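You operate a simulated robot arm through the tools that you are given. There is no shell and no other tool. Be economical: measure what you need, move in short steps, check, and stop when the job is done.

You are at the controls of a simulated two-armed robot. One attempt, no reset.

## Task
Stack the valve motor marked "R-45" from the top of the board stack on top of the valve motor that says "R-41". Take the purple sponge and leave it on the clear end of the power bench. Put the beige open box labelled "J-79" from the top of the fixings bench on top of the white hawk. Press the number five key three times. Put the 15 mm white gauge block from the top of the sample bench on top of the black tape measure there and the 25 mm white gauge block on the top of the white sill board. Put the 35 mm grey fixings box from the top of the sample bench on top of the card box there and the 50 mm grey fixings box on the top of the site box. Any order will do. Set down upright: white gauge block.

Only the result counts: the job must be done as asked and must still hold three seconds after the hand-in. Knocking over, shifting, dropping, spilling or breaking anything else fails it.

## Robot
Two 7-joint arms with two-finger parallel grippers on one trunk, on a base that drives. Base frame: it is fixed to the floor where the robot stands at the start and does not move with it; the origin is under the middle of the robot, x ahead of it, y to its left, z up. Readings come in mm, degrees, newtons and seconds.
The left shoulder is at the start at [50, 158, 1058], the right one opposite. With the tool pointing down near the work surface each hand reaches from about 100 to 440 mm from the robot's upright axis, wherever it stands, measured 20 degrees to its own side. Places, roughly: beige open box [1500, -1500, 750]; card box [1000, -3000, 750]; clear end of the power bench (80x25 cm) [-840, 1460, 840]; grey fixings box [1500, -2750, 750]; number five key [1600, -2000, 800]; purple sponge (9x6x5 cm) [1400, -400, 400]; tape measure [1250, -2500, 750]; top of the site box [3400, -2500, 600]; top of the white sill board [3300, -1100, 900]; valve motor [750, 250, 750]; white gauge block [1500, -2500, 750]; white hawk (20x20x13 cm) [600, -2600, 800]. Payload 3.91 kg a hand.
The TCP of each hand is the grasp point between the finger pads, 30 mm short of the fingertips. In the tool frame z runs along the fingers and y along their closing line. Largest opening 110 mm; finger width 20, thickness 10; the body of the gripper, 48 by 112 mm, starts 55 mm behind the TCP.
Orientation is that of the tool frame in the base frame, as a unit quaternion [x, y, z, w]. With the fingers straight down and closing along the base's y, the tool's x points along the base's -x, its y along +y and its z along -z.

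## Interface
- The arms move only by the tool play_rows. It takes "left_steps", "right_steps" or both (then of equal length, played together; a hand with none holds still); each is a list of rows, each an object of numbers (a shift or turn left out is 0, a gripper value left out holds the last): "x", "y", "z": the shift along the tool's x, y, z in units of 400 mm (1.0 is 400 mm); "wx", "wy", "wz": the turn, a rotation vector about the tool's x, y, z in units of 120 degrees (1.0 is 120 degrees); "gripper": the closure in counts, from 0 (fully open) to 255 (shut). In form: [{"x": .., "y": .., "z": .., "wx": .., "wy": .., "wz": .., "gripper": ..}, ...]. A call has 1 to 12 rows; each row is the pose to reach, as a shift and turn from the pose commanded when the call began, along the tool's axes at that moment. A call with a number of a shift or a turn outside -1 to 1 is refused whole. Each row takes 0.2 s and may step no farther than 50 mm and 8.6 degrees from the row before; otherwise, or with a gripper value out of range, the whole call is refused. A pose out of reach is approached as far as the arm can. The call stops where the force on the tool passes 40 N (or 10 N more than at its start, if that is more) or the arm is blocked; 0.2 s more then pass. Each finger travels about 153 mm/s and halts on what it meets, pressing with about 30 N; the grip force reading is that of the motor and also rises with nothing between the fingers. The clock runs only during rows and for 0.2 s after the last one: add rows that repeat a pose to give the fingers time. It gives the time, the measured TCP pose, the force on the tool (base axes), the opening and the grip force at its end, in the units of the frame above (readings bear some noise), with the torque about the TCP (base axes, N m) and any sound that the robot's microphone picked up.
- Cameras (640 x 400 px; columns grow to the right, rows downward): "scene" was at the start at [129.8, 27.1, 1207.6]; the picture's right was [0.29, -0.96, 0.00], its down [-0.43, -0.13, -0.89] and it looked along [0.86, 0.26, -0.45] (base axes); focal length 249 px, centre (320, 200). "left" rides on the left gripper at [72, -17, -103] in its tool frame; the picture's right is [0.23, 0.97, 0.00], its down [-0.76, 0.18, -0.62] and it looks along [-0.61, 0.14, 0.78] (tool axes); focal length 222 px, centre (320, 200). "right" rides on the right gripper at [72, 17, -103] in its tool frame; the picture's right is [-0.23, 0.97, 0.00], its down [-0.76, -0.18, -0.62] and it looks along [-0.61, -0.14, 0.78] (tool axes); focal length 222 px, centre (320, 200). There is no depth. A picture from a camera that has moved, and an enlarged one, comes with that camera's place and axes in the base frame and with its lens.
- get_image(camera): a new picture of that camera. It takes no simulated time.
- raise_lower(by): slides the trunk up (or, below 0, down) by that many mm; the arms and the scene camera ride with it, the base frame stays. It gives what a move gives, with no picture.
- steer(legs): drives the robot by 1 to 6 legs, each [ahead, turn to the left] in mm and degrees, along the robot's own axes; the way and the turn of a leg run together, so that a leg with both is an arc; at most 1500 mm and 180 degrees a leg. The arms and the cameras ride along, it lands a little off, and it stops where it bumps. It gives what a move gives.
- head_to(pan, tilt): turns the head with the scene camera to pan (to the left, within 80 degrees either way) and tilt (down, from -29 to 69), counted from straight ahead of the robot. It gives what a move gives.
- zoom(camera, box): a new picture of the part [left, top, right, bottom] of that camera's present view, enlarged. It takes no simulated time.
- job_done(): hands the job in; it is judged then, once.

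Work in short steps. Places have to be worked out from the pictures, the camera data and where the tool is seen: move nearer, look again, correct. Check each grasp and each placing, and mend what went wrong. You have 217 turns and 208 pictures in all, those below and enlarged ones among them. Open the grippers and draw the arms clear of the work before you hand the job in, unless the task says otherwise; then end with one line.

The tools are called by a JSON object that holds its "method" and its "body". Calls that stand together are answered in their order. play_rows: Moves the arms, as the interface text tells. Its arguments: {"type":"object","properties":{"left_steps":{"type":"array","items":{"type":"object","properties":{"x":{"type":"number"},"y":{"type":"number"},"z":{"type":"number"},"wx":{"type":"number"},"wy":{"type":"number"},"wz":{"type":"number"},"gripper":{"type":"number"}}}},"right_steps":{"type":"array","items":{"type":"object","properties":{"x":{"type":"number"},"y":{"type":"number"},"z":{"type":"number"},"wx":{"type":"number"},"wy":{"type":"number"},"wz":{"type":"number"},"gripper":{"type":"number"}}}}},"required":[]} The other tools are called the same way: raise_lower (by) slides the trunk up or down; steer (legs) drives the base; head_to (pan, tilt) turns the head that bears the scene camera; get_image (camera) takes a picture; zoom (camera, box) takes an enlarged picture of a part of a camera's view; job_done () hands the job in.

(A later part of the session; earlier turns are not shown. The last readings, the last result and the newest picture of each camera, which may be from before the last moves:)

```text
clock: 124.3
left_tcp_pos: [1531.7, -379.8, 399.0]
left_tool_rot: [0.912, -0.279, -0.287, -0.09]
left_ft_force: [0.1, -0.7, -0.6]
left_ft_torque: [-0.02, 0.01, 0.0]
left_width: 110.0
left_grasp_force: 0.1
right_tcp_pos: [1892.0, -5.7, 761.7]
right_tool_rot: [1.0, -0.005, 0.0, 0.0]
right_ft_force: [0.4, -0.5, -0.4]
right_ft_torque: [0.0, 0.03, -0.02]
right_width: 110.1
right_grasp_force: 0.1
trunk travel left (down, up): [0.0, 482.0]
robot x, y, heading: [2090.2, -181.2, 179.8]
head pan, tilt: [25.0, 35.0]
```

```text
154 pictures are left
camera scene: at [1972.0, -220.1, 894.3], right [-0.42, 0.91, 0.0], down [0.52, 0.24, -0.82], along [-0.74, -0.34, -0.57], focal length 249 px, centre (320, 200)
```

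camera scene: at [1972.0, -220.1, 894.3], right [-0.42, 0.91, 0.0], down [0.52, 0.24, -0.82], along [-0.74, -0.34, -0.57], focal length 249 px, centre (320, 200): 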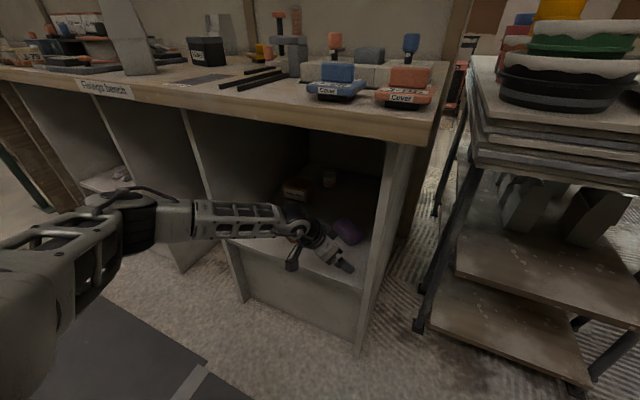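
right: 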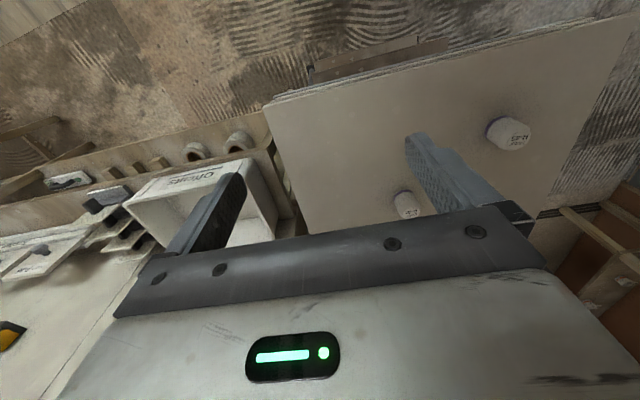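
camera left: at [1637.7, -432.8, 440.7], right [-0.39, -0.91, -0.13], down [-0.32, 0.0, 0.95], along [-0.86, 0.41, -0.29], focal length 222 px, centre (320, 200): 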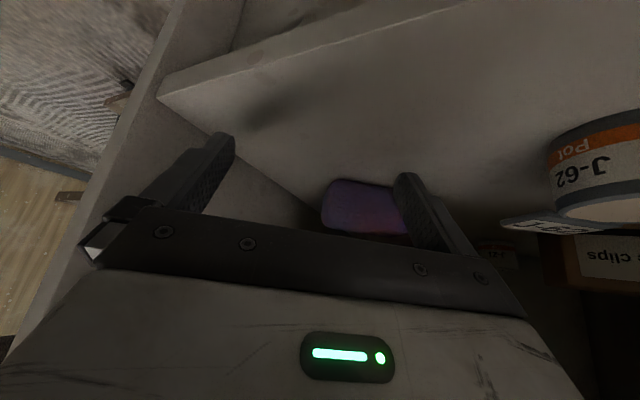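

The sponge is visible between the fingers. I'll drive 105 mm further in, then align laterally with the arm.

{"method": "steer", "body": {"legs": [[105, 0]]}}

{"method": "play_rows", "body": {"left_steps": [{"x": -0.01, "y": 0.057, "z": -0.078}, {"x": -0.01, "y": 0.057, "z": -0.078}]}}

{"method": "get_image", "body": {"camera": "left"}}

{"method": "get_image", "body": {"camera": "scene"}}

```text
clock: 125.5
left_tcp_pos: [1426.3, -378.7, 397.9]
left_tool_rot: [0.912, -0.278, -0.286, -0.089]
left_ft_force: [0.0, 0.3, 0.6]
left_ft_torque: [0.0, 0.0, 0.02]
left_width: 110.1
left_grasp_force: 0.2
right_tcp_pos: [1789.0, -5.4, 761.4]
right_tool_rot: [1.0, -0.006, -0.001, 0.0]
right_ft_force: [0.5, -0.5, -1.0]
right_ft_torque: [0.0, 0.0, 0.02]
right_width: 110.2
right_grasp_force: 0.1
trunk travel left (down, up): [0.0, 482.0]
robot x, y, heading: [1985.4, -185.8, 179.7]
head pan, tilt: [25.0, 35.0]
```

```text
clock: 126.1
left_tcp_pos: [1426.6, -407.2, 426.1]
left_tool_rot: [0.912, -0.278, -0.287, -0.089]
left_ft_force: [0.5, 0.2, -0.9]
left_ft_torque: [0.0, -0.05, 0.01]
left_width: 109.8
left_grasp_force: 0.0
right_tcp_pos: [1789.0, -5.2, 761.4]
right_tool_rot: [1.0, -0.005, 0.001, -0.001]
right_ft_force: [0.2, 0.3, 0.4]
right_ft_torque: [0.01, -0.01, -0.02]
right_width: 110.0
right_grasp_force: 0.0
trunk travel left (down, up): [0.0, 482.0]
robot x, y, heading: [1985.5, -183.3, 179.6]
head pan, tilt: [25.0, 35.0]
```

```text
153 pictures are left
camera left: at [1533.7, -459.7, 468.6], right [-0.39, -0.91, -0.13], down [-0.32, 0.0, 0.95], along [-0.86, 0.41, -0.29], focal length 222 px, centre (320, 200)
```

left: 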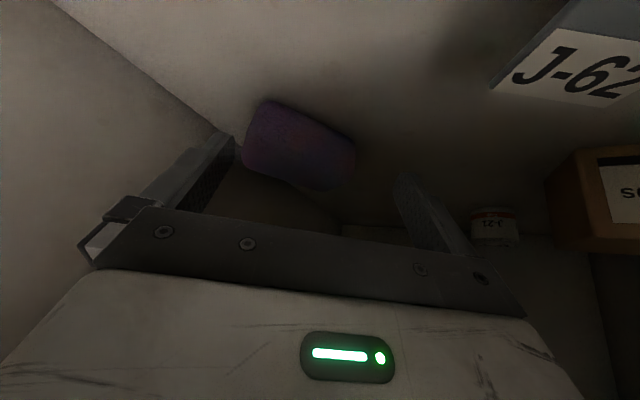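

```text
152 pictures are left
camera scene: at [1868.0, -219.5, 894.2], right [-0.42, 0.91, 0.0], down [0.52, 0.24, -0.82], along [-0.74, -0.34, -0.57], focal length 249 px, centre (320, 200)
```

scene: 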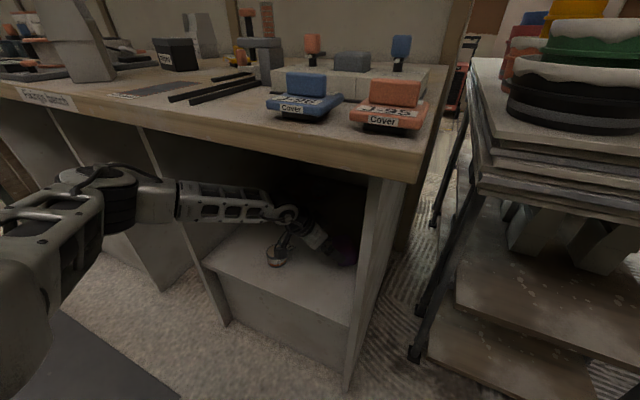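

The hand camera suggests the shelf is nearer z≈347 and the sponge around (1390,-363,371). I'll zoom in to judge its orientation.

{"method": "zoom", "body": {"camera": "left", "box": [200, 70, 420, 210]}}

{"method": "zoom", "body": {"camera": "scene", "box": [240, 190, 400, 290]}}

```text
2.86 times, centred on (310, 140) of left
camera zoom: at [1533.7, -459.7, 468.6], right [-0.39, -0.91, -0.13], down [-0.32, 0.0, 0.95], along [-0.86, 0.41, -0.29], focal length 635 px, centre (349, 371)
```

zoom: 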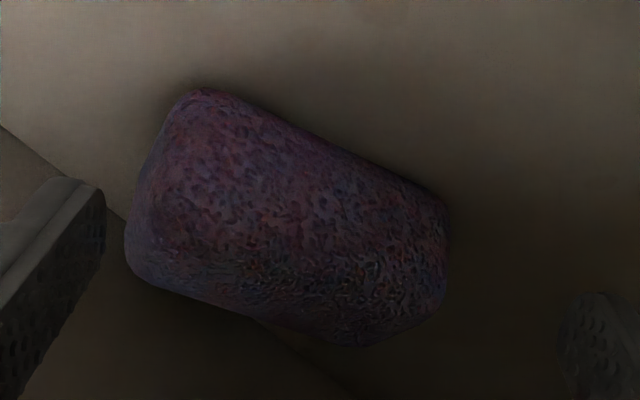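

```text
4.00 times, centred on (320, 240) of scene
camera zoom: at [1868.0, -219.5, 894.2], right [-0.42, 0.91, 0.0], down [0.52, 0.24, -0.82], along [-0.74, -0.34, -0.57], focal length 996 px, centre (320, 40)
```

zoom: 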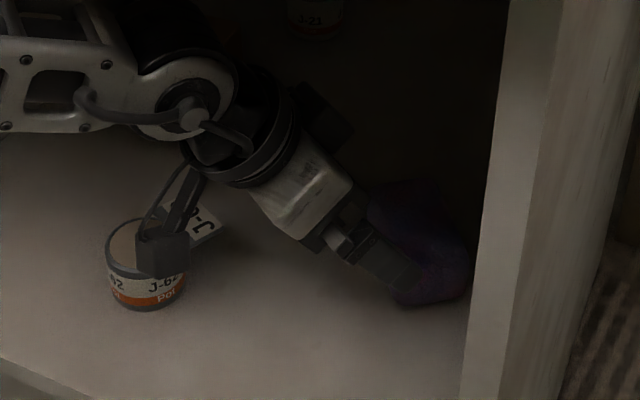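

The sponge's long axis is at about 40° and its centre about (1379,-355). I'll move over it and yaw the tool another 14° right if possible.

{"method": "play_rows", "body": {"left_steps": [{"x": -0.07, "y": -0.02, "z": 0.049, "wx": 0.033, "wz": 0.048}, {"x": -0.14, "y": -0.041, "z": 0.0985, "wx": 0.067, "wz": 0.0957}, {"x": -0.14, "y": -0.041, "z": 0.0985, "wx": 0.067, "wz": 0.0957}]}}

{"method": "get_image", "body": {"camera": "left"}}

```text
clock: 126.9
left_tcp_pos: [1462.9, -378.1, 469.3]
left_tool_rot: [0.882, -0.358, -0.289, -0.107]
left_ft_force: [0.2, -1.2, 0.5]
left_ft_torque: [0.02, 0.11, 0.02]
left_width: 110.1
left_grasp_force: 0.0
left hand out of reach, approached as far as the arm can: row 1, 2, 3
right_tcp_pos: [1788.9, -5.5, 761.8]
right_tool_rot: [1.0, -0.006, -0.001, -0.001]
right_ft_force: [-0.1, -0.9, -0.1]
right_ft_torque: [0.03, -0.04, -0.06]
right_width: 109.6
right_grasp_force: 0.1
trunk travel left (down, up): [0.0, 482.0]
robot x, y, heading: [1987.0, -184.1, 179.9]
head pan, tilt: [25.0, 35.0]
```

```text
149 pictures are left
camera left: at [1560.8, -449.0, 510.6], right [-0.54, -0.83, -0.12], down [-0.29, 0.06, 0.95], along [-0.79, 0.55, -0.28], focal length 222 px, centre (320, 200)
```

left: 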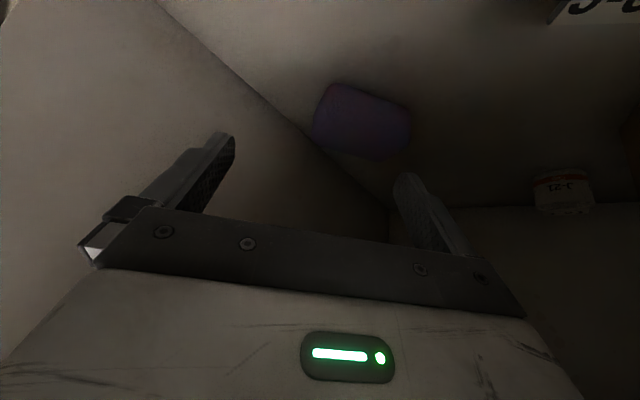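

Position slid because the arm is near full stretch. I'll drive the base 80 mm forward instead.

{"method": "steer", "body": {"legs": [[80, 0]]}}

{"method": "zoom", "body": {"camera": "left", "box": [180, 50, 440, 210]}}

```text
clock: 128.0
left_tcp_pos: [1462.2, -416.5, 421.8]
left_tool_rot: [0.908, -0.323, -0.24, -0.114]
left_ft_force: [-0.7, -0.6, -0.4]
left_ft_torque: [-0.03, -0.03, -0.01]
left_width: 109.9
left_grasp_force: 0.0
right_tcp_pos: [1737.7, -13.7, 763.5]
right_tool_rot: [1.0, 0.012, 0.001, -0.002]
right_ft_force: [-0.6, 0.6, 0.1]
right_ft_torque: [0.03, -0.03, -0.04]
right_width: 109.9
right_grasp_force: 0.1
trunk travel left (down, up): [0.0, 482.0]
robot x, y, heading: [1941.4, -183.6, -176.7]
head pan, tilt: [25.0, 35.0]
stopped in leg 1: the robot was blocked; the commanded pose is now the measured one
```

```text
2.46 times, centred on (310, 130) of left
camera zoom: at [1560.6, -478.0, 473.6], right [-0.47, -0.87, -0.17], down [-0.4, 0.04, 0.91], along [-0.79, 0.5, -0.37], focal length 547 px, centre (345, 372)
```

zoom: 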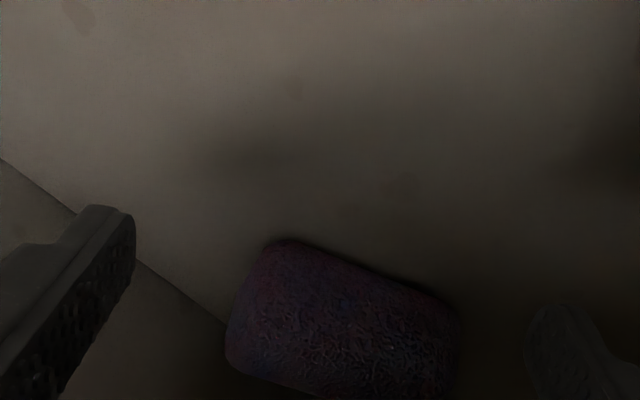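

Blocked: something on the arm touched. I'll look before moving anything.

{"method": "get_image", "body": {"camera": "scene"}}

{"method": "get_image", "body": {"camera": "left"}}

```text
147 pictures are left
camera scene: at [1825.0, -227.8, 895.7], right [-0.47, 0.88, 0.0], down [0.5, 0.28, -0.82], along [-0.72, -0.39, -0.57], focal length 249 px, centre (320, 200)
```

scene: 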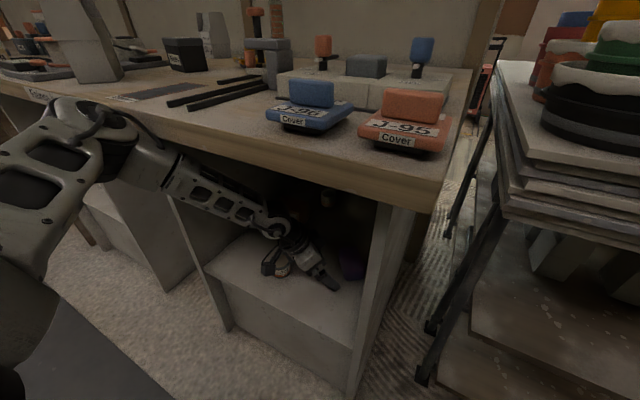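

```text
146 pictures are left
camera left: at [1560.6, -478.0, 473.6], right [-0.47, -0.87, -0.17], down [-0.4, 0.04, 0.91], along [-0.79, 0.5, -0.37], focal length 222 px, centre (320, 200)
```

left: 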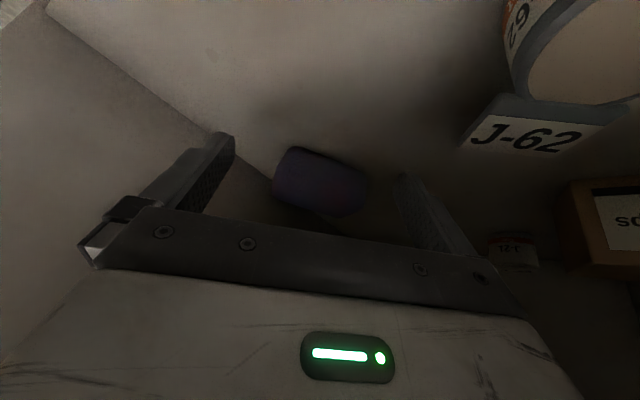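

The elbow touched the bench edge while the hand was high. I'll back off 60 mm and turn right 5° to relieve it.

{"method": "steer", "body": {"legs": [[-60, 0], [0, -5]]}}

{"method": "get_image", "body": {"camera": "left"}}

{"method": "get_image", "body": {"camera": "scene"}}

```text
clock: 129.5
left_tcp_pos: [1500.5, -366.5, 425.2]
left_tool_rot: [0.892, -0.364, -0.24, -0.121]
left_ft_force: [0.0, 0.5, 0.6]
left_ft_torque: [-0.01, 0.0, -0.03]
left_width: 110.0
left_grasp_force: 0.0
right_tcp_pos: [1811.0, 8.0, 761.5]
right_tool_rot: [1.0, -0.031, 0.001, 0.0]
right_ft_force: [0.0, -0.4, -0.1]
right_ft_torque: [-0.03, 0.04, 0.0]
right_width: 110.3
right_grasp_force: 0.0
trunk travel left (down, up): [0.0, 482.0]
robot x, y, heading: [2001.0, -177.6, 177.8]
head pan, tilt: [25.0, 35.0]
```

```text
145 pictures are left
camera left: at [1592.4, -437.7, 476.6], right [-0.55, -0.82, -0.16], down [-0.39, 0.08, 0.92], along [-0.74, 0.57, -0.36], focal length 222 px, centre (320, 200)
```

left: 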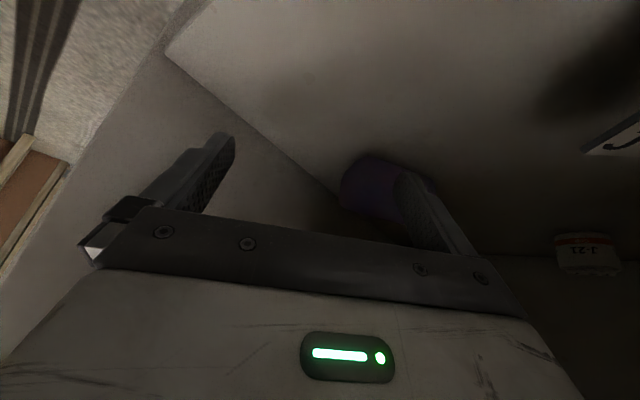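

```text
144 pictures are left
camera scene: at [1880.4, -210.9, 894.3], right [-0.39, 0.92, 0.0], down [0.53, 0.23, -0.82], along [-0.75, -0.32, -0.57], focal length 249 px, centre (320, 200)
```

scene: 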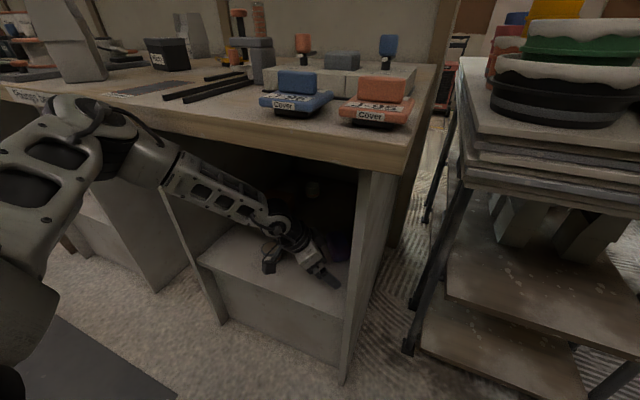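

The tool closes along 41° now, matching the sponge. I'll extend the arm toward (1400,-365,430).

{"method": "play_rows", "body": {"left_steps": [{"x": -0.054, "y": 0.059, "z": 0.025}, {"x": -0.107, "y": 0.118, "z": 0.049}, {"x": -0.161, "y": 0.177, "z": 0.074}, {"x": -0.161, "y": 0.177, "z": 0.074}]}}

{"method": "get_image", "body": {"camera": "scene"}}

{"method": "get_image", "body": {"camera": "left"}}

```text
clock: 130.5
left_tcp_pos: [1497.9, -362.8, 423.6]
left_tool_rot: [0.892, -0.365, -0.238, -0.123]
left_ft_force: [0.1, 0.1, 0.4]
left_ft_torque: [0.0, -0.01, -0.04]
left_width: 110.2
left_grasp_force: 0.1
left hand out of reach, approached as far as the arm can: row 1, 2, 3, 4
right_tcp_pos: [1811.8, 7.9, 760.9]
right_tool_rot: [0.999, -0.032, 0.002, 0.0]
right_ft_force: [0.4, 0.3, 0.0]
right_ft_torque: [0.02, -0.02, 0.0]
right_width: 110.1
right_grasp_force: 0.2
trunk travel left (down, up): [0.0, 482.0]
robot x, y, heading: [2002.9, -178.4, 177.9]
head pan, tilt: [25.0, 35.0]
```

```text
143 pictures are left
camera scene: at [1880.4, -210.9, 894.3], right [-0.39, 0.92, 0.0], down [0.53, 0.23, -0.82], along [-0.75, -0.32, -0.57], focal length 249 px, centre (320, 200)
```

scene: 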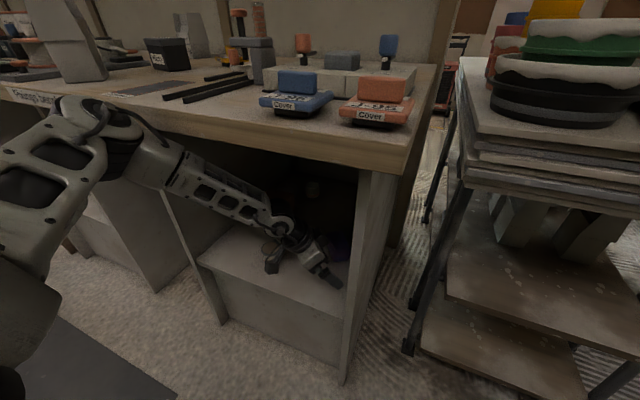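

```text
142 pictures are left
camera left: at [1589.2, -433.3, 474.9], right [-0.55, -0.82, -0.16], down [-0.39, 0.08, 0.92], along [-0.74, 0.57, -0.36], focal length 222 px, centre (320, 200)
```

left: 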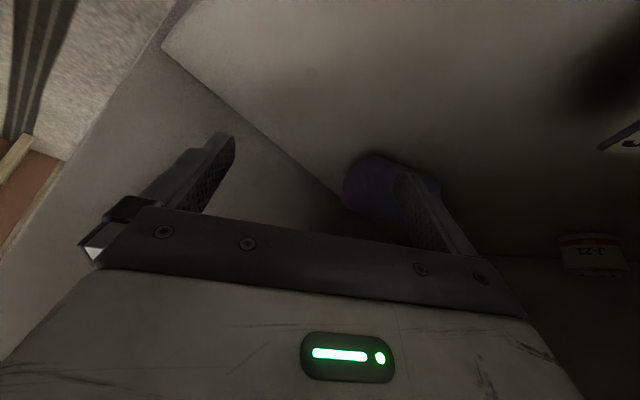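

The wrist is at its limit in this elbow posture. I'll back out and re-form the elbow-low posture that worked, then use base motion for fine placement.

{"method": "steer", "body": {"legs": [[-300, 0]]}}

{"method": "get_image", "body": {"camera": "scene"}}

```text
clock: 132.6
left_tcp_pos: [1799.3, -372.0, 423.1]
left_tool_rot: [0.892, -0.365, -0.238, -0.121]
left_ft_force: [0.0, 0.2, 0.4]
left_ft_torque: [0.0, -0.01, 0.01]
left_width: 110.2
left_grasp_force: 0.0
right_tcp_pos: [2113.1, -1.3, 761.7]
right_tool_rot: [0.999, -0.032, 0.002, 0.0]
right_ft_force: [0.1, -0.1, -0.5]
right_ft_torque: [0.03, 0.0, 0.01]
right_width: 109.8
right_grasp_force: 0.1
trunk travel left (down, up): [0.0, 482.0]
robot x, y, heading: [2303.2, -186.4, 178.1]
head pan, tilt: [25.0, 35.0]
```

```text
141 pictures are left
camera scene: at [2182.6, -220.8, 894.3], right [-0.39, 0.92, 0.0], down [0.53, 0.23, -0.82], along [-0.75, -0.32, -0.57], focal length 249 px, centre (320, 200)
```

scene: 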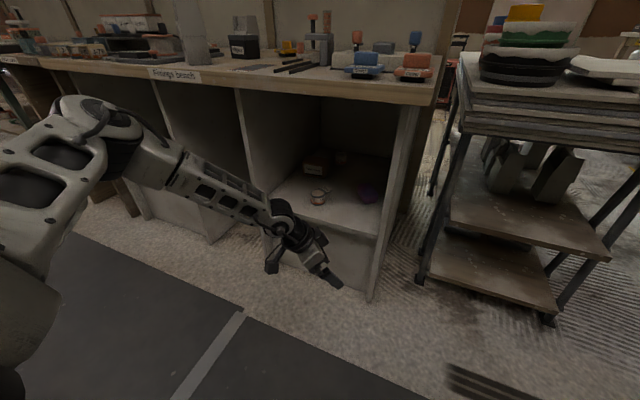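

Nothing in the cubby was disturbed. I'll reset the arm to the raised pre-pose with straight yaw.

{"method": "play_rows", "body": {"left_steps": [{"x": -0.018, "y": -0.03, "z": -0.098, "wx": -0.037, "wy": -0.0065, "wz": -0.051}, {"x": -0.037, "y": -0.061, "z": -0.196, "wx": -0.073, "wy": -0.013, "wz": -0.102}, {"x": -0.055, "y": -0.091, "z": -0.294, "wx": -0.11, "wy": -0.02, "wz": -0.153}, {"x": -0.073, "y": -0.122, "z": -0.392, "wx": -0.147, "wy": -0.026, "wz": -0.203}, {"x": -0.092, "y": -0.152, "z": -0.49, "wx": -0.183, "wy": -0.033, "wz": -0.254}, {"x": -0.11, "y": -0.1825, "z": -0.5875, "wx": -0.22, "wy": -0.039, "wz": -0.305}, {"x": -0.11, "y": -0.1825, "z": -0.5875, "wx": -0.22, "wy": -0.039, "wz": -0.305}]}}

{"method": "get_image", "body": {"camera": "scene"}}

```text
clock: 134.2
left_tcp_pos: [1903.1, -387.1, 652.7]
left_tool_rot: [0.954, -0.001, -0.3, -0.001]
left_ft_force: [-0.1, -0.7, 0.5]
left_ft_torque: [-0.02, 0.01, 0.0]
left_width: 110.0
left_grasp_force: 0.1
right_tcp_pos: [2114.0, -2.1, 761.4]
right_tool_rot: [0.999, -0.032, 0.002, 0.0]
right_ft_force: [0.3, 0.6, -0.4]
right_ft_torque: [0.0, 0.02, 0.04]
right_width: 110.1
right_grasp_force: 0.1
trunk travel left (down, up): [0.0, 482.0]
robot x, y, heading: [2302.5, -192.1, 178.1]
head pan, tilt: [25.0, 35.0]
```

```text
140 pictures are left
camera scene: at [2182.6, -220.8, 894.3], right [-0.39, 0.92, 0.0], down [0.53, 0.23, -0.82], along [-0.75, -0.32, -0.57], focal length 249 px, centre (320, 200)
```

scene: 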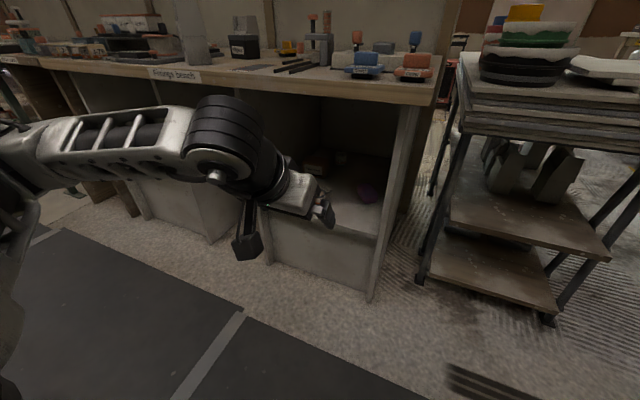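

Forearm is nearly level. I'll extend forward and down as before and check where the elbow goes.

{"method": "play_rows", "body": {"left_steps": [{"x": 0.0128, "z": 0.106}, {"x": 0.0256, "z": 0.211}, {"x": 0.038, "z": 0.317}, {"x": 0.051, "z": 0.42}, {"x": 0.064, "z": 0.528}, {"x": 0.077, "z": 0.634}, {"x": 0.09, "z": 0.74}, {"x": 0.09, "z": 0.74}]}}

{"method": "get_image", "body": {"camera": "scene"}}

```text
clock: 135.9
left_tcp_pos: [1763.8, -384.3, 387.5]
left_tool_rot: [0.954, -0.002, -0.3, -0.001]
left_ft_force: [-0.1, -0.2, -0.1]
left_ft_torque: [0.0, 0.03, 0.01]
left_width: 110.0
left_grasp_force: 0.0
right_tcp_pos: [2113.5, -1.2, 761.7]
right_tool_rot: [0.999, -0.032, 0.002, 0.0]
right_ft_force: [0.4, 0.4, 0.2]
right_ft_torque: [-0.01, 0.0, 0.0]
right_width: 110.1
right_grasp_force: 0.1
trunk travel left (down, up): [0.0, 482.0]
robot x, y, heading: [2303.5, -186.0, 178.3]
head pan, tilt: [25.0, 35.0]
```

```text
139 pictures are left
camera scene: at [2182.6, -220.8, 894.3], right [-0.39, 0.92, 0.0], down [0.53, 0.23, -0.82], along [-0.75, -0.32, -0.57], focal length 249 px, centre (320, 200)
```

scene: 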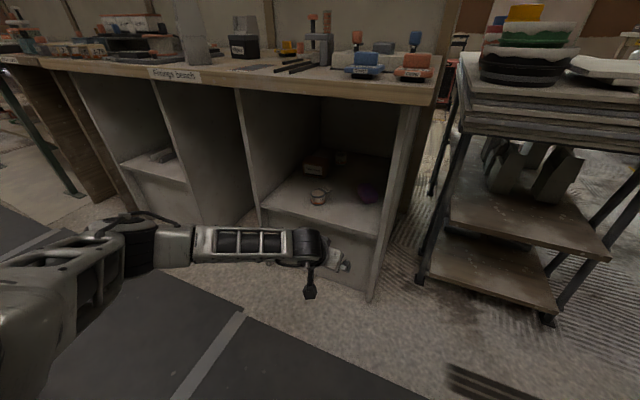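

The elbow-low posture is back. I'll yaw 30° right, shift the hand left 83 mm, lift to z≈430, then turn the base 5° right.

{"method": "play_rows", "body": {"left_steps": [{"x": -0.015, "y": 0.052, "z": -0.0215, "wx": 0.036, "wz": 0.051}, {"x": -0.03, "y": 0.104, "z": -0.043, "wx": 0.072, "wz": 0.1025}, {"x": -0.045, "y": 0.156, "z": -0.0645, "wx": 0.108, "wz": 0.154}, {"x": -0.06, "y": 0.2075, "z": -0.086, "wx": 0.1435, "wz": 0.205}, {"x": -0.06, "y": 0.2075, "z": -0.086, "wx": 0.1435, "wz": 0.205}]}}

{"method": "steer", "body": {"legs": [[0, -5], [200, 0]]}}

{"method": "get_image", "body": {"camera": "scene"}}

{"method": "get_image", "body": {"camera": "left"}}

```text
clock: 137.2
left_tcp_pos: [1762.5, -470.0, 429.6]
left_tool_rot: [0.921, -0.248, -0.29, -0.079]
left_ft_force: [0.7, 0.4, 1.9]
left_ft_torque: [0.0, 0.0, -0.02]
left_width: 110.0
left_grasp_force: 0.0
right_tcp_pos: [2113.3, -1.3, 762.1]
right_tool_rot: [0.999, -0.032, 0.002, 0.0]
right_ft_force: [0.8, 0.6, 0.1]
right_ft_torque: [0.01, -0.02, 0.01]
right_width: 110.2
right_grasp_force: 0.0
trunk travel left (down, up): [0.0, 482.0]
robot x, y, heading: [2302.7, -191.3, 177.9]
head pan, tilt: [25.0, 35.0]
```

```text
clock: 139.2
left_tcp_pos: [1541.0, -394.7, 429.9]
left_tool_rot: [0.909, -0.289, -0.285, -0.091]
left_ft_force: [0.6, -0.2, 0.4]
left_ft_torque: [0.0, -0.01, -0.02]
left_width: 109.8
left_grasp_force: 0.0
right_tcp_pos: [1932.1, 38.3, 760.8]
right_tool_rot: [0.997, -0.075, 0.001, 0.0]
right_ft_force: [0.2, -0.4, -0.4]
right_ft_torque: [0.0, 0.0, 0.02]
right_width: 110.0
right_grasp_force: 0.1
trunk travel left (down, up): [0.0, 482.0]
robot x, y, heading: [2103.5, -163.0, 172.7]
head pan, tilt: [25.0, 35.0]
```

```text
138 pictures are left
camera scene: at [1980.9, -185.4, 894.3], right [-0.31, 0.95, 0.0], down [0.55, 0.18, -0.82], along [-0.78, -0.25, -0.57], focal length 249 px, centre (320, 200)
```

scene: 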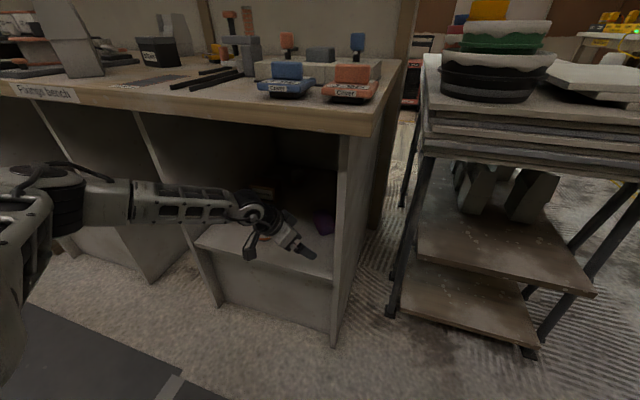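

```text
137 pictures are left
camera left: at [1647.2, -449.7, 472.3], right [-0.41, -0.9, -0.13], down [-0.32, 0.01, 0.95], along [-0.85, 0.43, -0.29], focal length 222 px, centre (320, 200)
```

left: 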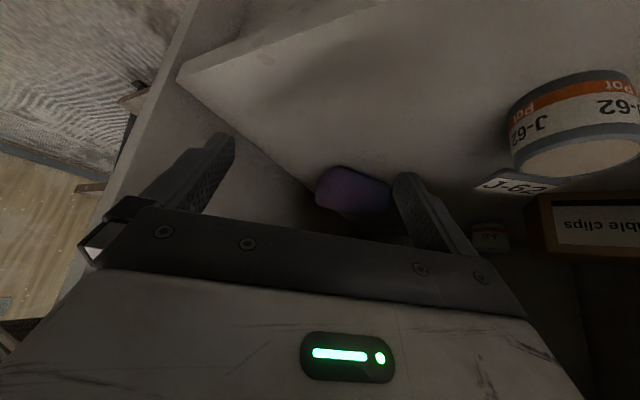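

Tin confirmed at (1481,-532), clear of the path. Driving forward 130 mm.

{"method": "steer", "body": {"legs": [[130, 0]]}}

{"method": "get_image", "body": {"camera": "left"}}

{"method": "get_image", "body": {"camera": "scene"}}

```text
clock: 140.5
left_tcp_pos: [1412.4, -378.4, 430.6]
left_tool_rot: [0.909, -0.29, -0.285, -0.092]
left_ft_force: [0.7, -0.4, 0.1]
left_ft_torque: [-0.01, 0.01, 0.03]
left_width: 110.3
left_grasp_force: 0.1
right_tcp_pos: [1802.7, 54.3, 761.9]
right_tool_rot: [0.997, -0.077, 0.001, 0.0]
right_ft_force: [-0.1, -0.4, 0.4]
right_ft_torque: [-0.03, -0.03, 0.01]
right_width: 110.1
right_grasp_force: 0.1
trunk travel left (down, up): [0.0, 482.0]
robot x, y, heading: [1973.7, -148.7, 172.9]
head pan, tilt: [25.0, 35.0]
```

```text
136 pictures are left
camera left: at [1518.6, -433.6, 472.3], right [-0.41, -0.9, -0.13], down [-0.32, 0.01, 0.95], along [-0.85, 0.43, -0.29], focal length 222 px, centre (320, 200)
```

left: 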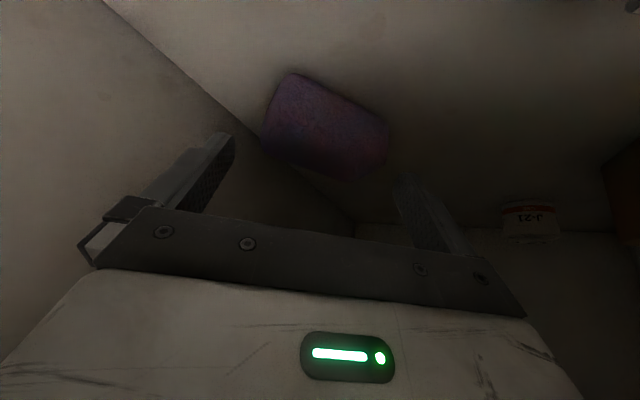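

```text
135 pictures are left
camera scene: at [1852.3, -169.5, 894.3], right [-0.31, 0.95, 0.0], down [0.55, 0.18, -0.82], along [-0.78, -0.25, -0.57], focal length 249 px, centre (320, 200)
```

scene: 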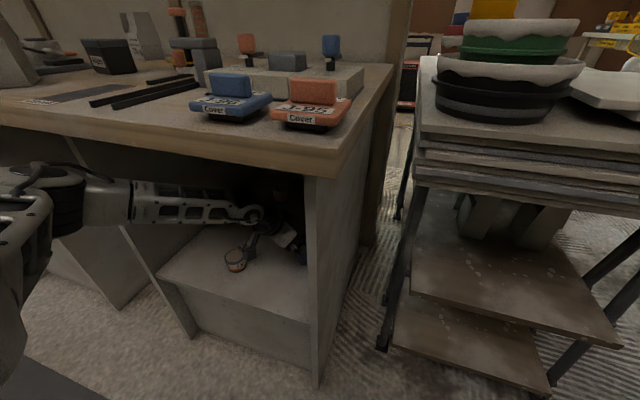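

The sponge centre (about (1383,-359)) lies almost exactly along the tool axis, so I'll approach 57 mm straight along it.

{"method": "play_rows", "body": {"left_steps": [{"z": 0.05}, {"y": 0.0025, "z": 0.1}, {"y": 0.0025, "z": 0.1}]}}

{"method": "get_image", "body": {"camera": "left"}}

```text
clock: 141.3
left_tcp_pos: [1391.4, -368.0, 396.9]
left_tool_rot: [0.909, -0.289, -0.286, -0.092]
left_ft_force: [0.0, -0.7, 0.5]
left_ft_torque: [-0.04, -0.01, 0.01]
left_width: 109.7
left_grasp_force: 0.0
right_tcp_pos: [1803.7, 54.5, 760.7]
right_tool_rot: [0.997, -0.077, 0.002, 0.0]
right_ft_force: [-0.1, 0.1, 0.7]
right_ft_torque: [-0.02, -0.02, -0.01]
right_width: 110.2
right_grasp_force: 0.1
trunk travel left (down, up): [0.0, 482.0]
robot x, y, heading: [1975.4, -148.2, 173.1]
head pan, tilt: [25.0, 35.0]
```

```text
134 pictures are left
camera left: at [1498.8, -421.6, 439.5], right [-0.41, -0.9, -0.13], down [-0.32, 0.01, 0.95], along [-0.85, 0.43, -0.29], focal length 222 px, centre (320, 200)
```

left: 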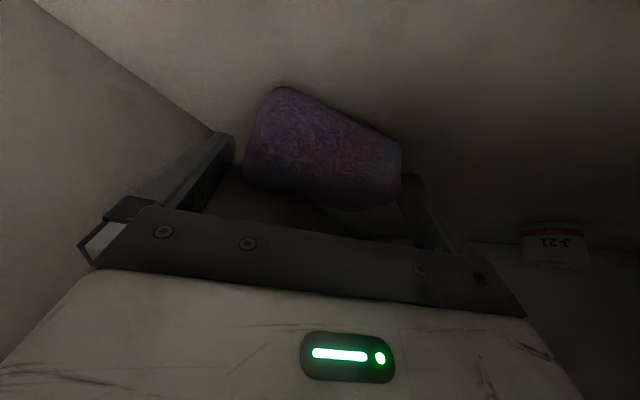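

The span is very tight: sponge 243–401 px against fingertips 235–402. I'll back off 30 mm and try yawing 8° more to narrow it.

{"method": "play_rows", "body": {"left_steps": [{"z": -0.075}, {"z": -0.075, "wx": 0.038, "wz": 0.0547}, {"z": -0.075, "wx": 0.038, "wz": 0.0547}]}}

{"method": "get_image", "body": {"camera": "left"}}

```text
clock: 142.1
left_tcp_pos: [1428.1, -363.9, 426.2]
left_tool_rot: [0.894, -0.33, -0.285, -0.105]
left_ft_force: [-0.2, -0.8, 1.9]
left_ft_torque: [-0.04, 0.09, 0.02]
left_width: 110.0
left_grasp_force: 0.0
left hand out of reach, approached as far as the arm can: row 2, 3
right_tcp_pos: [1803.7, 55.8, 761.6]
right_tool_rot: [0.997, -0.077, 0.002, 0.0]
right_ft_force: [-0.1, 0.0, 0.6]
right_ft_torque: [0.04, -0.03, -0.01]
right_width: 109.8
right_grasp_force: 0.1
trunk travel left (down, up): [0.0, 482.0]
robot x, y, heading: [1974.8, -147.4, 173.0]
head pan, tilt: [25.0, 35.0]
```

```text
133 pictures are left
camera left: at [1529.5, -427.8, 468.0], right [-0.49, -0.86, -0.13], down [-0.31, 0.04, 0.95], along [-0.81, 0.5, -0.29], focal length 222 px, centre (320, 200)
```

left: 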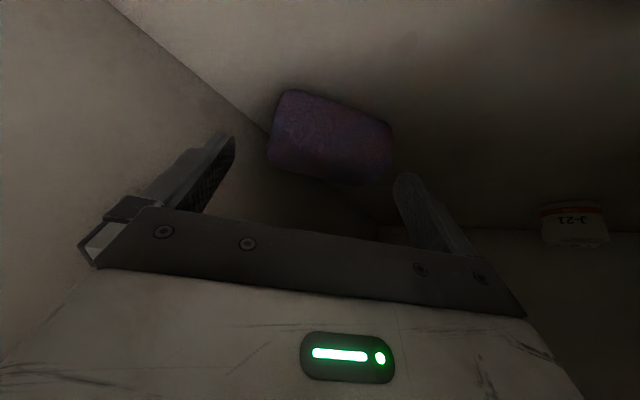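

Yaw is at the wrist limit, and the forearm is near the divider. I'll go back to the earlier orientation; squeezing should self-align the sponge. Returning to the pre-approach.

{"method": "play_rows", "body": {"left_steps": [{"x": -0.01, "y": 0.064, "z": 0.022, "wx": -0.038, "wz": -0.0547}, {"x": -0.01, "y": 0.064, "z": 0.022, "wx": -0.038, "wz": -0.0547}]}}

{"method": "get_image", "body": {"camera": "left"}}

```text
clock: 142.7
left_tcp_pos: [1405.1, -378.5, 421.0]
left_tool_rot: [0.915, -0.266, -0.291, -0.084]
left_ft_force: [0.4, 0.6, -0.2]
left_ft_torque: [0.0, -0.02, -0.04]
left_width: 109.9
left_grasp_force: 0.1
right_tcp_pos: [1804.5, 54.4, 761.7]
right_tool_rot: [0.997, -0.076, 0.002, 0.0]
right_ft_force: [-0.2, -0.5, 0.0]
right_ft_torque: [0.0, 0.0, 0.0]
right_width: 110.2
right_grasp_force: 0.0
trunk travel left (down, up): [0.0, 482.0]
robot x, y, heading: [1974.4, -146.0, 172.9]
head pan, tilt: [25.0, 35.0]
```

```text
132 pictures are left
camera left: at [1514.3, -426.9, 462.8], right [-0.36, -0.92, -0.13], down [-0.32, -0.01, 0.95], along [-0.88, 0.39, -0.29], focal length 222 px, centre (320, 200)
```

left: 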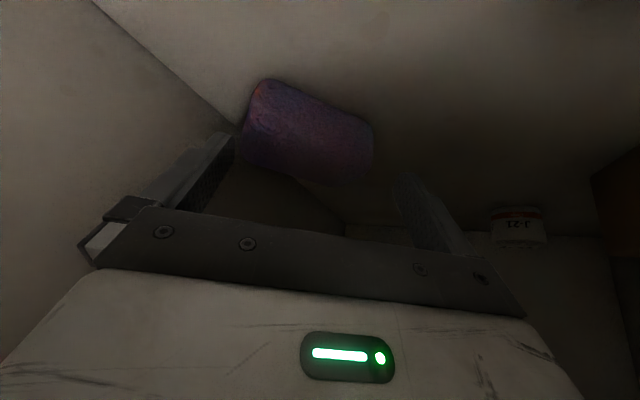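

Now I'll add back 3.5° of yaw and approach 30 mm, then check centring.

{"method": "play_rows", "body": {"left_steps": [{"z": 0.04, "wx": 0.0167, "wz": 0.0239}, {"z": 0.08, "wx": 0.0167, "wz": 0.0239}, {"z": 0.08, "wx": 0.0167, "wz": 0.0239}]}}

{"method": "zoom", "body": {"camera": "left", "box": [200, 60, 440, 210]}}

```text
clock: 143.7
left_tcp_pos: [1414.9, -396.2, 385.1]
left_tool_rot: [0.917, -0.274, -0.275, -0.094]
left_ft_force: [-10.1, -3.8, 14.6]
left_ft_torque: [-0.72, 0.88, -0.19]
left_width: 109.9
left_grasp_force: 0.1
left hand out of reach, approached as far as the arm can: row 2, 3
right_tcp_pos: [1807.7, 50.0, 764.9]
right_tool_rot: [0.997, -0.077, 0.001, -0.005]
right_ft_force: [0.2, -0.1, -0.1]
right_ft_torque: [0.02, -0.01, 0.03]
right_width: 110.1
right_grasp_force: 0.2
trunk travel left (down, up): [0.0, 482.0]
robot x, y, heading: [1979.4, -148.5, 173.7]
head pan, tilt: [25.0, 35.0]
stopped in row 3 (left hand): the arm was blocked; the commanded pose is now the measured one
```

```text
2.67 times, centred on (320, 135) of left
camera zoom: at [1521.9, -447.3, 430.9], right [-0.38, -0.91, -0.15], down [-0.35, 0.0, 0.94], along [-0.86, 0.41, -0.32], focal length 592 px, centre (320, 373)
```

zoom: 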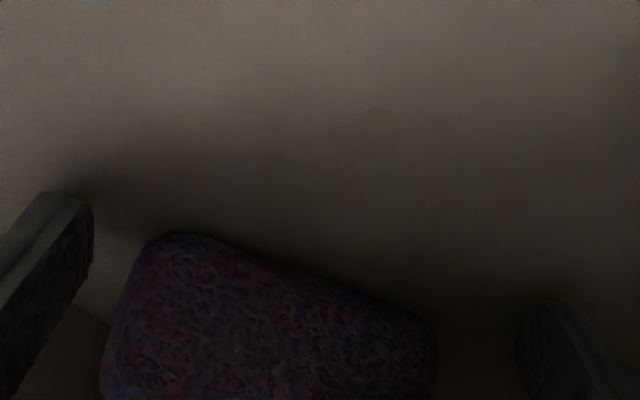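

Contact, probably fingertip on the shelf with the wrist at its limit. I'll lift 8 mm and look.

{"method": "play_rows", "body": {"left_steps": [{"x": -0.0115, "z": -0.0164}, {"x": -0.0115, "z": -0.0164}]}}

{"method": "get_image", "body": {"camera": "scene"}}

{"method": "get_image", "body": {"camera": "left"}}

```text
clock: 144.3
left_tcp_pos: [1419.6, -393.6, 386.6]
left_tool_rot: [0.919, -0.276, -0.268, -0.094]
left_ft_force: [-15.7, -11.1, 25.5]
left_ft_torque: [-1.46, 1.49, -0.24]
left_width: 110.2
left_grasp_force: 0.3
right_tcp_pos: [1807.9, 50.2, 761.9]
right_tool_rot: [0.997, -0.077, 0.001, -0.005]
right_ft_force: [0.0, 0.6, 0.2]
right_ft_torque: [-0.02, -0.03, 0.03]
right_width: 109.9
right_grasp_force: 0.1
trunk travel left (down, up): [0.0, 482.0]
robot x, y, heading: [1977.8, -147.2, 173.6]
head pan, tilt: [25.0, 35.0]
```

```text
130 pictures are left
camera scene: at [1855.0, -175.8, 892.4], right [-0.32, 0.95, 0.01], down [0.54, 0.19, -0.82], along [-0.78, -0.26, -0.58], focal length 249 px, centre (320, 200)
```

scene: 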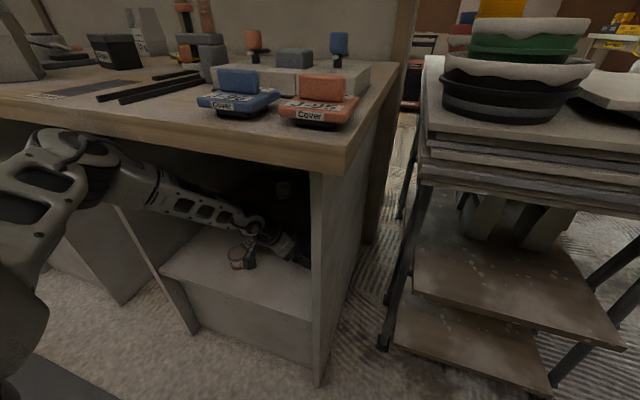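

```text
129 pictures are left
camera left: at [1524.7, -445.7, 433.0], right [-0.38, -0.91, -0.15], down [-0.36, 0.0, 0.93], along [-0.85, 0.41, -0.33], focal length 222 px, centre (320, 200)
```

left: 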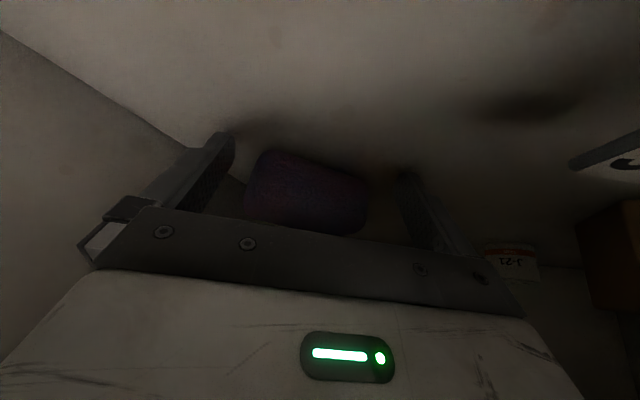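

The elbow flipped up under the bench edge and is loading. I'll back straight out immediately.

{"method": "steer", "body": {"legs": [[-200, 0]]}}

{"method": "get_image", "body": {"camera": "scene"}}

{"method": "get_image", "body": {"camera": "left"}}

```text
clock: 145.9
left_tcp_pos: [1609.8, -412.4, 399.9]
left_tool_rot: [0.916, -0.279, -0.275, -0.09]
left_ft_force: [-0.3, 0.4, 0.3]
left_ft_torque: [0.03, -0.01, 0.01]
left_width: 109.6
left_grasp_force: 0.2
right_tcp_pos: [2005.1, 32.6, 761.0]
right_tool_rot: [0.997, -0.077, 0.001, 0.001]
right_ft_force: [-0.5, 0.3, -0.2]
right_ft_torque: [0.0, 0.0, 0.0]
right_width: 109.9
right_grasp_force: 0.2
trunk travel left (down, up): [0.0, 482.0]
robot x, y, heading: [2176.6, -168.9, 173.3]
head pan, tilt: [25.0, 35.0]
```

```text
128 pictures are left
camera scene: at [2053.9, -193.3, 894.3], right [-0.32, 0.95, 0.0], down [0.54, 0.18, -0.82], along [-0.78, -0.26, -0.57], focal length 249 px, centre (320, 200)
```

scene: 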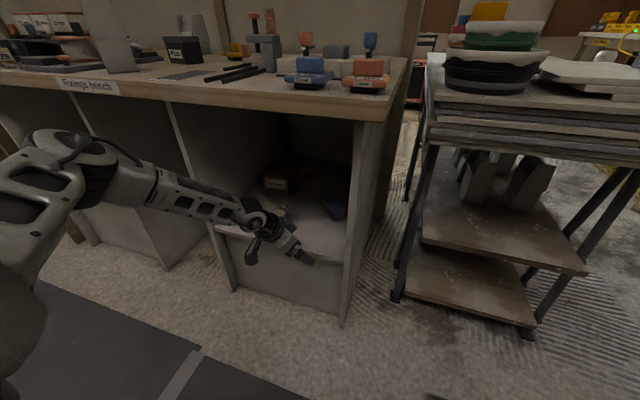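

```text
127 pictures are left
camera left: at [1716.6, -464.6, 445.6], right [-0.39, -0.91, -0.14], down [-0.34, 0.01, 0.94], along [-0.86, 0.41, -0.32], focal length 222 px, centre (320, 200)
```

left: 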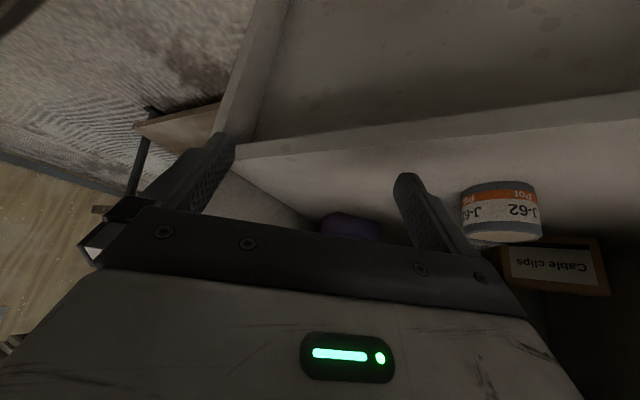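

Nothing disturbed. New plan: with the tool straight ahead (heading ≈183°) the closing span is about 90 mm and the wrist stays comfortable. I'll back off and reset the arm.

{"method": "steer", "body": {"legs": [[-140, 0], [0, 4.7]]}}

```text
clock: 147.7
left_tcp_pos: [1770.8, -474.1, 400.4]
left_tool_rot: [0.927, -0.24, -0.278, -0.078]
left_ft_force: [-0.6, 0.0, -1.0]
left_ft_torque: [-0.02, 0.01, 0.0]
left_width: 110.1
left_grasp_force: 0.1
right_tcp_pos: [2126.8, 2.4, 762.2]
right_tool_rot: [0.999, -0.036, 0.002, 0.0]
right_ft_force: [0.3, -0.1, -0.4]
right_ft_torque: [-0.01, 0.01, -0.04]
right_width: 110.0
right_grasp_force: 0.1
trunk travel left (down, up): [0.0, 482.0]
robot x, y, heading: [2310.5, -187.0, 178.4]
head pan, tilt: [25.0, 35.0]
```

Resetting to the raised pre-pose, straight yaw.

{"method": "play_rows", "body": {"left_steps": [{"x": -0.024, "y": -0.05, "z": -0.09, "wx": -0.02, "wy": -0.002, "wz": -0.028}, {"x": -0.049, "y": -0.1, "z": -0.18, "wx": -0.04, "wy": -0.004, "wz": -0.057}, {"x": -0.073, "y": -0.15, "z": -0.27, "wx": -0.06, "wy": -0.006, "wz": -0.085}, {"x": -0.097, "y": -0.2, "z": -0.36, "wx": -0.081, "wy": -0.007, "wz": -0.113}, {"x": -0.121, "y": -0.25, "z": -0.45, "wx": -0.101, "wy": -0.009, "wz": -0.141}, {"x": -0.146, "y": -0.3, "z": -0.54, "wx": -0.121, "wy": -0.011, "wz": -0.17}, {"x": -0.17, "y": -0.349, "z": -0.63, "wx": -0.141, "wy": -0.013, "wz": -0.198}, {"x": -0.17, "y": -0.349, "z": -0.63, "wx": -0.141, "wy": -0.013, "wz": -0.198}]}}

{"method": "play_rows", "body": {"left_steps": [{"x": 0.0128, "z": 0.106}, {"x": 0.0256, "z": 0.211}, {"x": 0.038, "z": 0.317}, {"x": 0.051, "z": 0.42}, {"x": 0.064, "z": 0.528}, {"x": 0.072, "z": 0.62}, {"x": 0.072, "z": 0.62}]}}

{"method": "get_image", "body": {"camera": "scene"}}

```text
clock: 149.5
left_tcp_pos: [1911.1, -395.6, 649.9]
left_tool_rot: [0.954, 0.0, -0.301, -0.001]
left_ft_force: [0.6, -1.1, 0.1]
left_ft_torque: [0.0, 0.02, -0.04]
left_width: 109.9
left_grasp_force: 0.1
right_tcp_pos: [2127.9, 3.1, 762.2]
right_tool_rot: [0.999, -0.035, 0.002, 0.0]
right_ft_force: [0.4, -0.2, 0.3]
right_ft_torque: [0.01, -0.03, -0.01]
right_width: 110.0
right_grasp_force: 0.1
trunk travel left (down, up): [0.0, 482.0]
robot x, y, heading: [2315.5, -185.2, 178.3]
head pan, tilt: [25.0, 35.0]
```

```text
clock: 151.1
left_tcp_pos: [1790.3, -395.8, 426.9]
left_tool_rot: [0.954, 0.0, -0.3, 0.0]
left_ft_force: [0.6, 0.0, 0.1]
left_ft_torque: [0.01, 0.01, 0.01]
left_width: 109.6
left_grasp_force: 0.0
right_tcp_pos: [2127.1, 1.3, 762.3]
right_tool_rot: [0.999, -0.036, 0.001, 0.0]
right_ft_force: [0.0, 0.5, 0.0]
right_ft_torque: [0.02, 0.01, 0.04]
right_width: 110.1
right_grasp_force: 0.0
trunk travel left (down, up): [0.0, 482.0]
robot x, y, heading: [2313.0, -187.5, 178.0]
head pan, tilt: [25.0, 35.0]
```

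```text
126 pictures are left
camera scene: at [2194.4, -219.2, 894.3], right [-0.39, 0.92, 0.0], down [0.53, 0.23, -0.82], along [-0.75, -0.32, -0.57], focal length 249 px, centre (320, 200)
```

scene: 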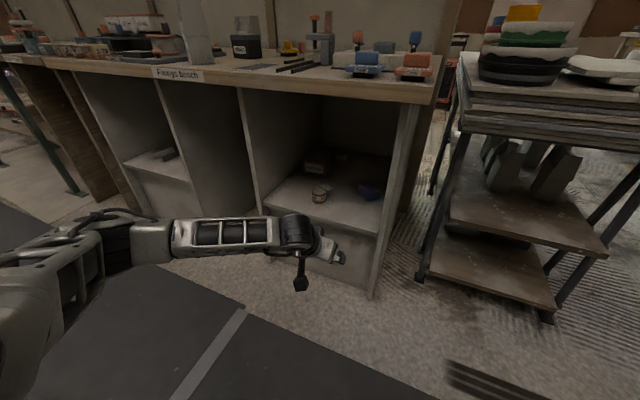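

Elbow-low posture restored. I'll zoom in to recheck the sponge and tin before driving in.

{"method": "zoom", "body": {"camera": "scene", "box": [260, 130, 420, 230]}}

```text
4.00 times, centred on (340, 180) of scene
camera zoom: at [2194.4, -219.2, 894.3], right [-0.39, 0.92, 0.0], down [0.53, 0.23, -0.82], along [-0.75, -0.32, -0.57], focal length 996 px, centre (240, 280)
```

zoom: 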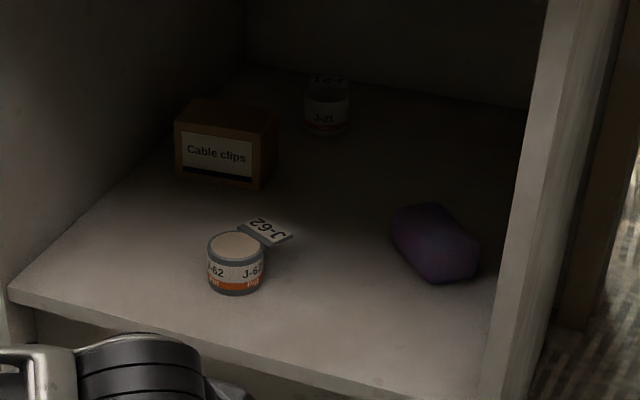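

Sponge reads (1377,-359) and the tin (1482,-525), both unchanged. Turning 2° right and driving 300 mm in.

{"method": "steer", "body": {"legs": [[0, -2], [300, 0]]}}

{"method": "get_image", "body": {"camera": "left"}}

{"method": "get_image", "body": {"camera": "scene"}}

```text
clock: 153.6
left_tcp_pos: [1486.1, -360.7, 428.0]
left_tool_rot: [0.954, -0.015, -0.301, -0.005]
left_ft_force: [-0.4, 0.1, -0.2]
left_ft_torque: [-0.02, -0.02, 0.01]
left_width: 110.1
left_grasp_force: 0.0
right_tcp_pos: [1836.5, 26.5, 762.3]
right_tool_rot: [0.999, -0.051, 0.002, 0.0]
right_ft_force: [0.7, 0.5, -0.4]
right_ft_torque: [0.0, -0.02, -0.03]
right_width: 110.0
right_grasp_force: 0.0
trunk travel left (down, up): [0.0, 482.0]
robot x, y, heading: [2015.7, -168.1, 176.7]
head pan, tilt: [25.0, 35.0]
```

```text
124 pictures are left
camera left: at [1605.4, -347.1, 471.0], right [0.16, -0.98, -0.13], down [-0.27, -0.17, 0.95], along [-0.95, -0.11, -0.29], focal length 222 px, centre (320, 200)
```

left: 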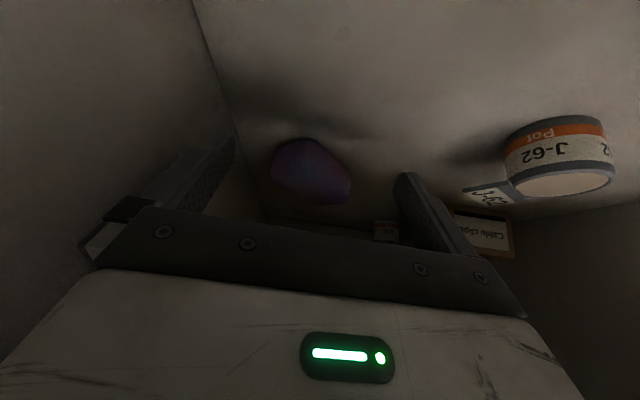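

```text
123 pictures are left
camera scene: at [1895.8, -196.3, 894.3], right [-0.37, 0.93, 0.0], down [0.53, 0.21, -0.82], along [-0.76, -0.3, -0.57], focal length 249 px, centre (320, 200)
```

scene: 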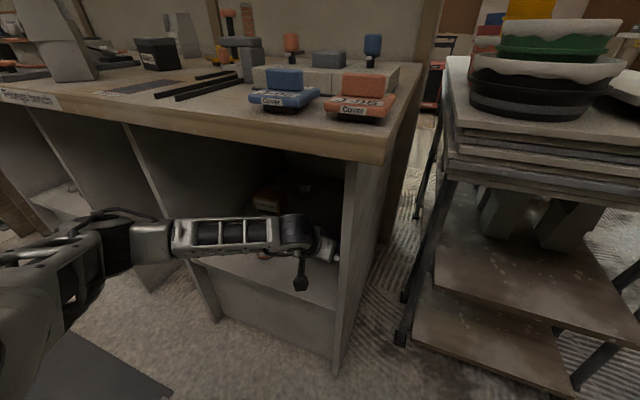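

Well aligned: the sponge spans 80 px between the fingers. Driving 68 mm more, then checking.

{"method": "steer", "body": {"legs": [[68, 0]]}}

{"method": "get_image", "body": {"camera": "left"}}

```text
clock: 154.6
left_tcp_pos: [1418.8, -357.3, 428.7]
left_tool_rot: [0.954, -0.014, -0.301, -0.004]
left_ft_force: [0.7, 0.1, 0.2]
left_ft_torque: [0.03, 0.01, 0.01]
left_width: 110.2
left_grasp_force: 0.2
right_tcp_pos: [1767.2, 31.2, 761.4]
right_tool_rot: [0.999, -0.051, 0.001, 0.0]
right_ft_force: [0.0, 0.1, -0.1]
right_ft_torque: [0.0, -0.02, 0.0]
right_width: 110.2
right_grasp_force: 0.0
trunk travel left (down, up): [0.0, 482.0]
robot x, y, heading: [1946.2, -162.0, 176.5]
head pan, tilt: [25.0, 35.0]
```

```text
122 pictures are left
camera left: at [1538.0, -343.0, 471.0], right [0.16, -0.98, -0.13], down [-0.27, -0.17, 0.95], along [-0.95, -0.11, -0.29], focal length 222 px, centre (320, 200)
```

left: 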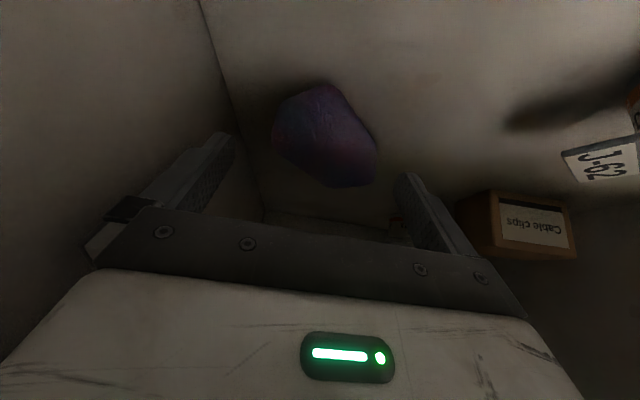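

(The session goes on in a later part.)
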